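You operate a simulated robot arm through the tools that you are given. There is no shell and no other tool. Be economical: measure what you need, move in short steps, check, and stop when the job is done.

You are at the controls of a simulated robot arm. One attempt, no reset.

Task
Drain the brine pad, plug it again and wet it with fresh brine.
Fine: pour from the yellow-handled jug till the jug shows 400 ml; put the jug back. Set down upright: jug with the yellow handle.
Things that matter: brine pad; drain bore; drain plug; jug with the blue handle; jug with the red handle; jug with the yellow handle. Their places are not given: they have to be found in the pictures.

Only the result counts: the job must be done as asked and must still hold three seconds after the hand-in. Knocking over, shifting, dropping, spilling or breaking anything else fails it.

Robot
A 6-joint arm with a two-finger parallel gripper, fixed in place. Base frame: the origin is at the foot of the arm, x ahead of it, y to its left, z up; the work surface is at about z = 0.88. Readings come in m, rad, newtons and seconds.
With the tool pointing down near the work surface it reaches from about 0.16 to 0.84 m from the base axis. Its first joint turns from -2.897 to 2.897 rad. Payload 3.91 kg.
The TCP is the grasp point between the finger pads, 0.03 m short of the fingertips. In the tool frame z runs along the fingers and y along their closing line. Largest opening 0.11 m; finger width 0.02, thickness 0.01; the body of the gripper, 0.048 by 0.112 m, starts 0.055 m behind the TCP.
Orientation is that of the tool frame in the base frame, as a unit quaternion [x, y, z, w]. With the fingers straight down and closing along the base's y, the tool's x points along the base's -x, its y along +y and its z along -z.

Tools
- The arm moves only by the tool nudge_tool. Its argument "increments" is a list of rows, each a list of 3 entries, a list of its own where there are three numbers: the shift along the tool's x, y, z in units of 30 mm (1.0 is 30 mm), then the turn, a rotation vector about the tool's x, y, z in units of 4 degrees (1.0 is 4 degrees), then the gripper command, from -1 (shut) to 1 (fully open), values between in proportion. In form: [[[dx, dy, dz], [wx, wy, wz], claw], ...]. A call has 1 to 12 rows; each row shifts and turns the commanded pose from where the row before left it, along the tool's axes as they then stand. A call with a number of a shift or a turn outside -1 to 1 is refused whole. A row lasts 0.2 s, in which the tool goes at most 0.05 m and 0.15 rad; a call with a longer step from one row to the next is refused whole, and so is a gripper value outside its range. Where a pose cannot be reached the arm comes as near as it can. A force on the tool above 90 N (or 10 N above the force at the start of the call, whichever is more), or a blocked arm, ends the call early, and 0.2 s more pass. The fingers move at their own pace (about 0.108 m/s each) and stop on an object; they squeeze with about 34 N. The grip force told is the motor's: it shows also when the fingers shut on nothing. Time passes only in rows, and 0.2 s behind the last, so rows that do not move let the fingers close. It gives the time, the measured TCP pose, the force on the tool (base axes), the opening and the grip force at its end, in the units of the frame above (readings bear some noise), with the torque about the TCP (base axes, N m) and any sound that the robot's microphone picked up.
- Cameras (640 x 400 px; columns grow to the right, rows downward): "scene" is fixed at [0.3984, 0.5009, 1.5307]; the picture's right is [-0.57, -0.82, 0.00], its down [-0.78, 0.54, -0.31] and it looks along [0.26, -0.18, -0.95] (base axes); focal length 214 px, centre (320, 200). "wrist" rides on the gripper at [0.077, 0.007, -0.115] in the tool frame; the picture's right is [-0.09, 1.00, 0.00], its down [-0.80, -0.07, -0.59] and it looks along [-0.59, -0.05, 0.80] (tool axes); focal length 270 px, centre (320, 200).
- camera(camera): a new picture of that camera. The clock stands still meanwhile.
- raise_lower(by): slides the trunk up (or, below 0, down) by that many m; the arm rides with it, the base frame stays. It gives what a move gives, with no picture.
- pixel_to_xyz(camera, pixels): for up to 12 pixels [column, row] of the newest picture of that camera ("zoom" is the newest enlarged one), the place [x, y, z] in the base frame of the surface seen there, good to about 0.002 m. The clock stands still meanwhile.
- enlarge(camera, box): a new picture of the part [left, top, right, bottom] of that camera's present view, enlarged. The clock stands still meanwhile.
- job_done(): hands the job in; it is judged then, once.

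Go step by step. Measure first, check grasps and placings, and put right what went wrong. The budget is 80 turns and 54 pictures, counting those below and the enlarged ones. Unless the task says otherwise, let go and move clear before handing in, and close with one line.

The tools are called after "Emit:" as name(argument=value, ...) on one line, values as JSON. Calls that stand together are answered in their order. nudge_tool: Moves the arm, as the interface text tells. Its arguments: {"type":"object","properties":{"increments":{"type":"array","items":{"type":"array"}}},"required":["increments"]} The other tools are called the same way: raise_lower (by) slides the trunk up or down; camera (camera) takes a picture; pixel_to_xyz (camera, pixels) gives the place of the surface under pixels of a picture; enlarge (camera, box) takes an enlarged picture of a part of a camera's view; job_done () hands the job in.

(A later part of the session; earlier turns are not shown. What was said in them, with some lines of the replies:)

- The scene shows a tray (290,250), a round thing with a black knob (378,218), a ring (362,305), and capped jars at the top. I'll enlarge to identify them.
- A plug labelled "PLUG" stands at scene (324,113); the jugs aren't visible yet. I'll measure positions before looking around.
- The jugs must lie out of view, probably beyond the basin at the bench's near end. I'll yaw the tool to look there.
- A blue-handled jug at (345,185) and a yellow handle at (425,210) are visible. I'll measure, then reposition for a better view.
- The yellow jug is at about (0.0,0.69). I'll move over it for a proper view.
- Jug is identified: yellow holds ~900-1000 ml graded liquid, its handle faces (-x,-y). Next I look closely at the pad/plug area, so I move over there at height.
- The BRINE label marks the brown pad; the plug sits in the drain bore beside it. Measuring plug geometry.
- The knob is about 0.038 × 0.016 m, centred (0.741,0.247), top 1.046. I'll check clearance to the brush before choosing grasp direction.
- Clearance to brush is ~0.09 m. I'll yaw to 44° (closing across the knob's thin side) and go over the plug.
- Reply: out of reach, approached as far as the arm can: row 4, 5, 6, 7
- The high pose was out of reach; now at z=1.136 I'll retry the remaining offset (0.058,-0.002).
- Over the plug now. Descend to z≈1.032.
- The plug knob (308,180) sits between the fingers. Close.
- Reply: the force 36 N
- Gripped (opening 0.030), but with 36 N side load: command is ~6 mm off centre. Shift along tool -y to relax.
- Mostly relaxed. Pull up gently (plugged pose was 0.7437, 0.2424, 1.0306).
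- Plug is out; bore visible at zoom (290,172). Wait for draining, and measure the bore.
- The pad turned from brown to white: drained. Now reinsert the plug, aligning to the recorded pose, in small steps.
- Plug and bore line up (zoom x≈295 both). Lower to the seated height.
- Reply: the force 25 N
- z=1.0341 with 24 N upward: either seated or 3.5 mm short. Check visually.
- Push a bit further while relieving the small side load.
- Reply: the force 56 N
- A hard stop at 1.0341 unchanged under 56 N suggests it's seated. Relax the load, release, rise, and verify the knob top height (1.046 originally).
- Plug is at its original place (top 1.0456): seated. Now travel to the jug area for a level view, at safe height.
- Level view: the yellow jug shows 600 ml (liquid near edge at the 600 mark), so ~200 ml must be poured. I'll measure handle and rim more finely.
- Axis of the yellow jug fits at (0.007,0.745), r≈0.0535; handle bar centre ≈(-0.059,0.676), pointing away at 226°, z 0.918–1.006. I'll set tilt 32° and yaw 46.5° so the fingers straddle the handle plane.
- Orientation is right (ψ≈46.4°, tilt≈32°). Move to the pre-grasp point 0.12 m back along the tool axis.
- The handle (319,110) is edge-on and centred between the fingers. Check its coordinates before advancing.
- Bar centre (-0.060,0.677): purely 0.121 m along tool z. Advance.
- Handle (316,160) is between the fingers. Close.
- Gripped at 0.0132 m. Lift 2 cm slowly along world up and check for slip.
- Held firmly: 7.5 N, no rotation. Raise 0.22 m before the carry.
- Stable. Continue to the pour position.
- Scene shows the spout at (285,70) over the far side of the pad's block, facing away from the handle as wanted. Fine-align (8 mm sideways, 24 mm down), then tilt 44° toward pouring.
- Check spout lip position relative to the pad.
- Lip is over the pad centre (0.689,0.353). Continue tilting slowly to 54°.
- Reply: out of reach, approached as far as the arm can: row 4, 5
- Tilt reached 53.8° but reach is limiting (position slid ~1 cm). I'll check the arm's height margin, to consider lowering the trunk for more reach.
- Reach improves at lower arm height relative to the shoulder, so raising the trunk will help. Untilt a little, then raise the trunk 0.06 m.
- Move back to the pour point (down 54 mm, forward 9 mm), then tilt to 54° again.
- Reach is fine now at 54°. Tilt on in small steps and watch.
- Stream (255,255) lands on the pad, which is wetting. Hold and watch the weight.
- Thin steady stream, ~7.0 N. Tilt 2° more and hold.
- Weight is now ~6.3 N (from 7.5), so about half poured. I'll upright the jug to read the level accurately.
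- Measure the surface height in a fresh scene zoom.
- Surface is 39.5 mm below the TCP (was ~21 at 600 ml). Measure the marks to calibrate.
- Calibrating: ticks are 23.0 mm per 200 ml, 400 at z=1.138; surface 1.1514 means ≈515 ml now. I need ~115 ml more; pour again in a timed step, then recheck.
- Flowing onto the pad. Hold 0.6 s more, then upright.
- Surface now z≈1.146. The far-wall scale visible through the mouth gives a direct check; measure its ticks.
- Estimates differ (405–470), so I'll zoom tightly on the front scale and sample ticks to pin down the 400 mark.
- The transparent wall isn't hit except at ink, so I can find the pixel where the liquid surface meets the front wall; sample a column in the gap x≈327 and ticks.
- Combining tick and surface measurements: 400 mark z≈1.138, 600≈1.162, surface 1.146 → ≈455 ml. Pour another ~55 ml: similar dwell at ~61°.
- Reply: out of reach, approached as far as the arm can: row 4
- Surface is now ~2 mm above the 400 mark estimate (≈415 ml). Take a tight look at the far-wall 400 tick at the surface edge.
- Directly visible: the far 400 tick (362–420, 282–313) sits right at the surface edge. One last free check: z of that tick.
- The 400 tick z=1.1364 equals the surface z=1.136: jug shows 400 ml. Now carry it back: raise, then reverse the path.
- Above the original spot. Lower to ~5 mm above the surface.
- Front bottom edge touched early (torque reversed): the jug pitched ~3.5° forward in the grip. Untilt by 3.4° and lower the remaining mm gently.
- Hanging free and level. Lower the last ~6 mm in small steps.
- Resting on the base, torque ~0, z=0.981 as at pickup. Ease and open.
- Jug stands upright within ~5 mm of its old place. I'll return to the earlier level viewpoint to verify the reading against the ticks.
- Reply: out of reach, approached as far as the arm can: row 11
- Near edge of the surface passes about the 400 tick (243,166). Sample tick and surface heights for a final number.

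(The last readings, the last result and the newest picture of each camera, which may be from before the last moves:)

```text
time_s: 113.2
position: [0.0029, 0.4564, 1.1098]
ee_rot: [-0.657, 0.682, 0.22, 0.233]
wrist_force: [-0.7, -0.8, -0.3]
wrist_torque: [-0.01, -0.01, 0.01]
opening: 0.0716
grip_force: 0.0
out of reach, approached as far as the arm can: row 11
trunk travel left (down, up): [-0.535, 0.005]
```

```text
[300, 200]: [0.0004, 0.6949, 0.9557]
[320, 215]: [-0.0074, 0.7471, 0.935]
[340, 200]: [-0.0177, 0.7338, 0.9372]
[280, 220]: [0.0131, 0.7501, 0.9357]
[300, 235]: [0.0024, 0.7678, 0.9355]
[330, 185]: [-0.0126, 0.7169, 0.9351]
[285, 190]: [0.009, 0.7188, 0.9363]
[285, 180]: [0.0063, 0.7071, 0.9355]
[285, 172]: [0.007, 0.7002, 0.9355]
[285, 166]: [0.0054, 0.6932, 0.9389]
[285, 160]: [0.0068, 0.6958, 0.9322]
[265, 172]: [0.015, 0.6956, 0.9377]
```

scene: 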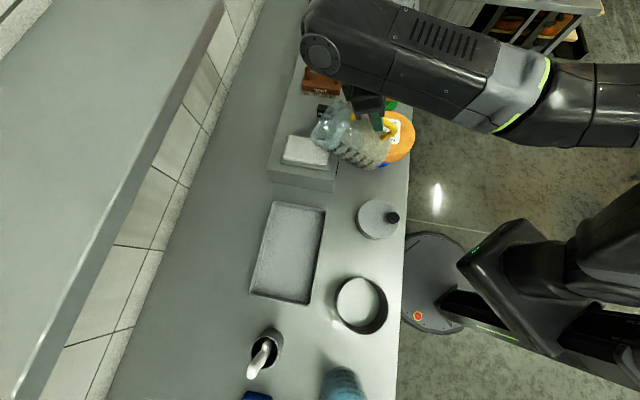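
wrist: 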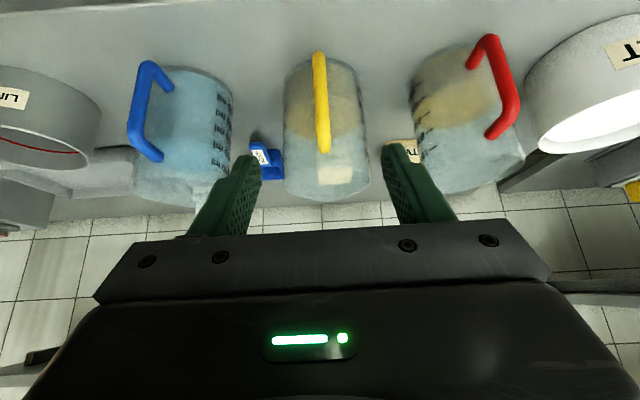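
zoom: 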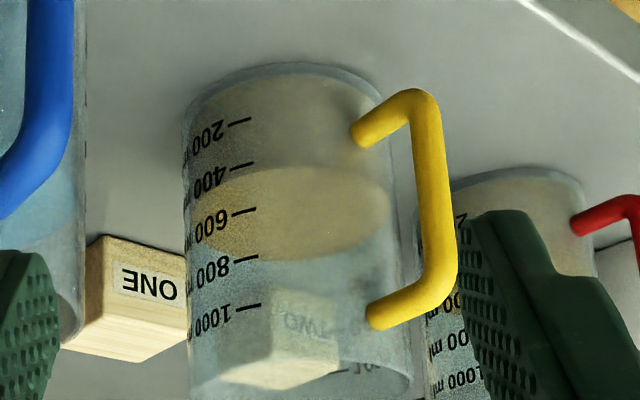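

Ticks fit gives 400 at z=0.934 and the surface is 0.9357: about 405–414 ml, i.e. the 400 mark. One last scene check of pad, plug and surroundings.

Emit:
enlarge(camera="scene", box=[220, 20, 440, 240])

```text
1.82 times, centred on (330, 130) of scene
```

zoom: 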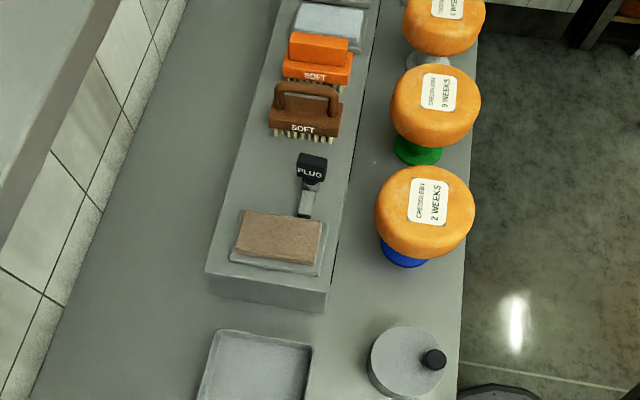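

The pad is wet, the plug is seated, nothing else has moved, and the yellow jug stands upright at about 400 ml. Handing in.

Emit:
job_done()

```text
The job is handed in.
```

I drained the brine pad, plugged it again and wetted it with fresh brine. The yellow-handled jug is back upright within about 5 mm of its old spot. Its last reading against the marks was about 405–414 ml, so slightly over the 400 ml asked for.
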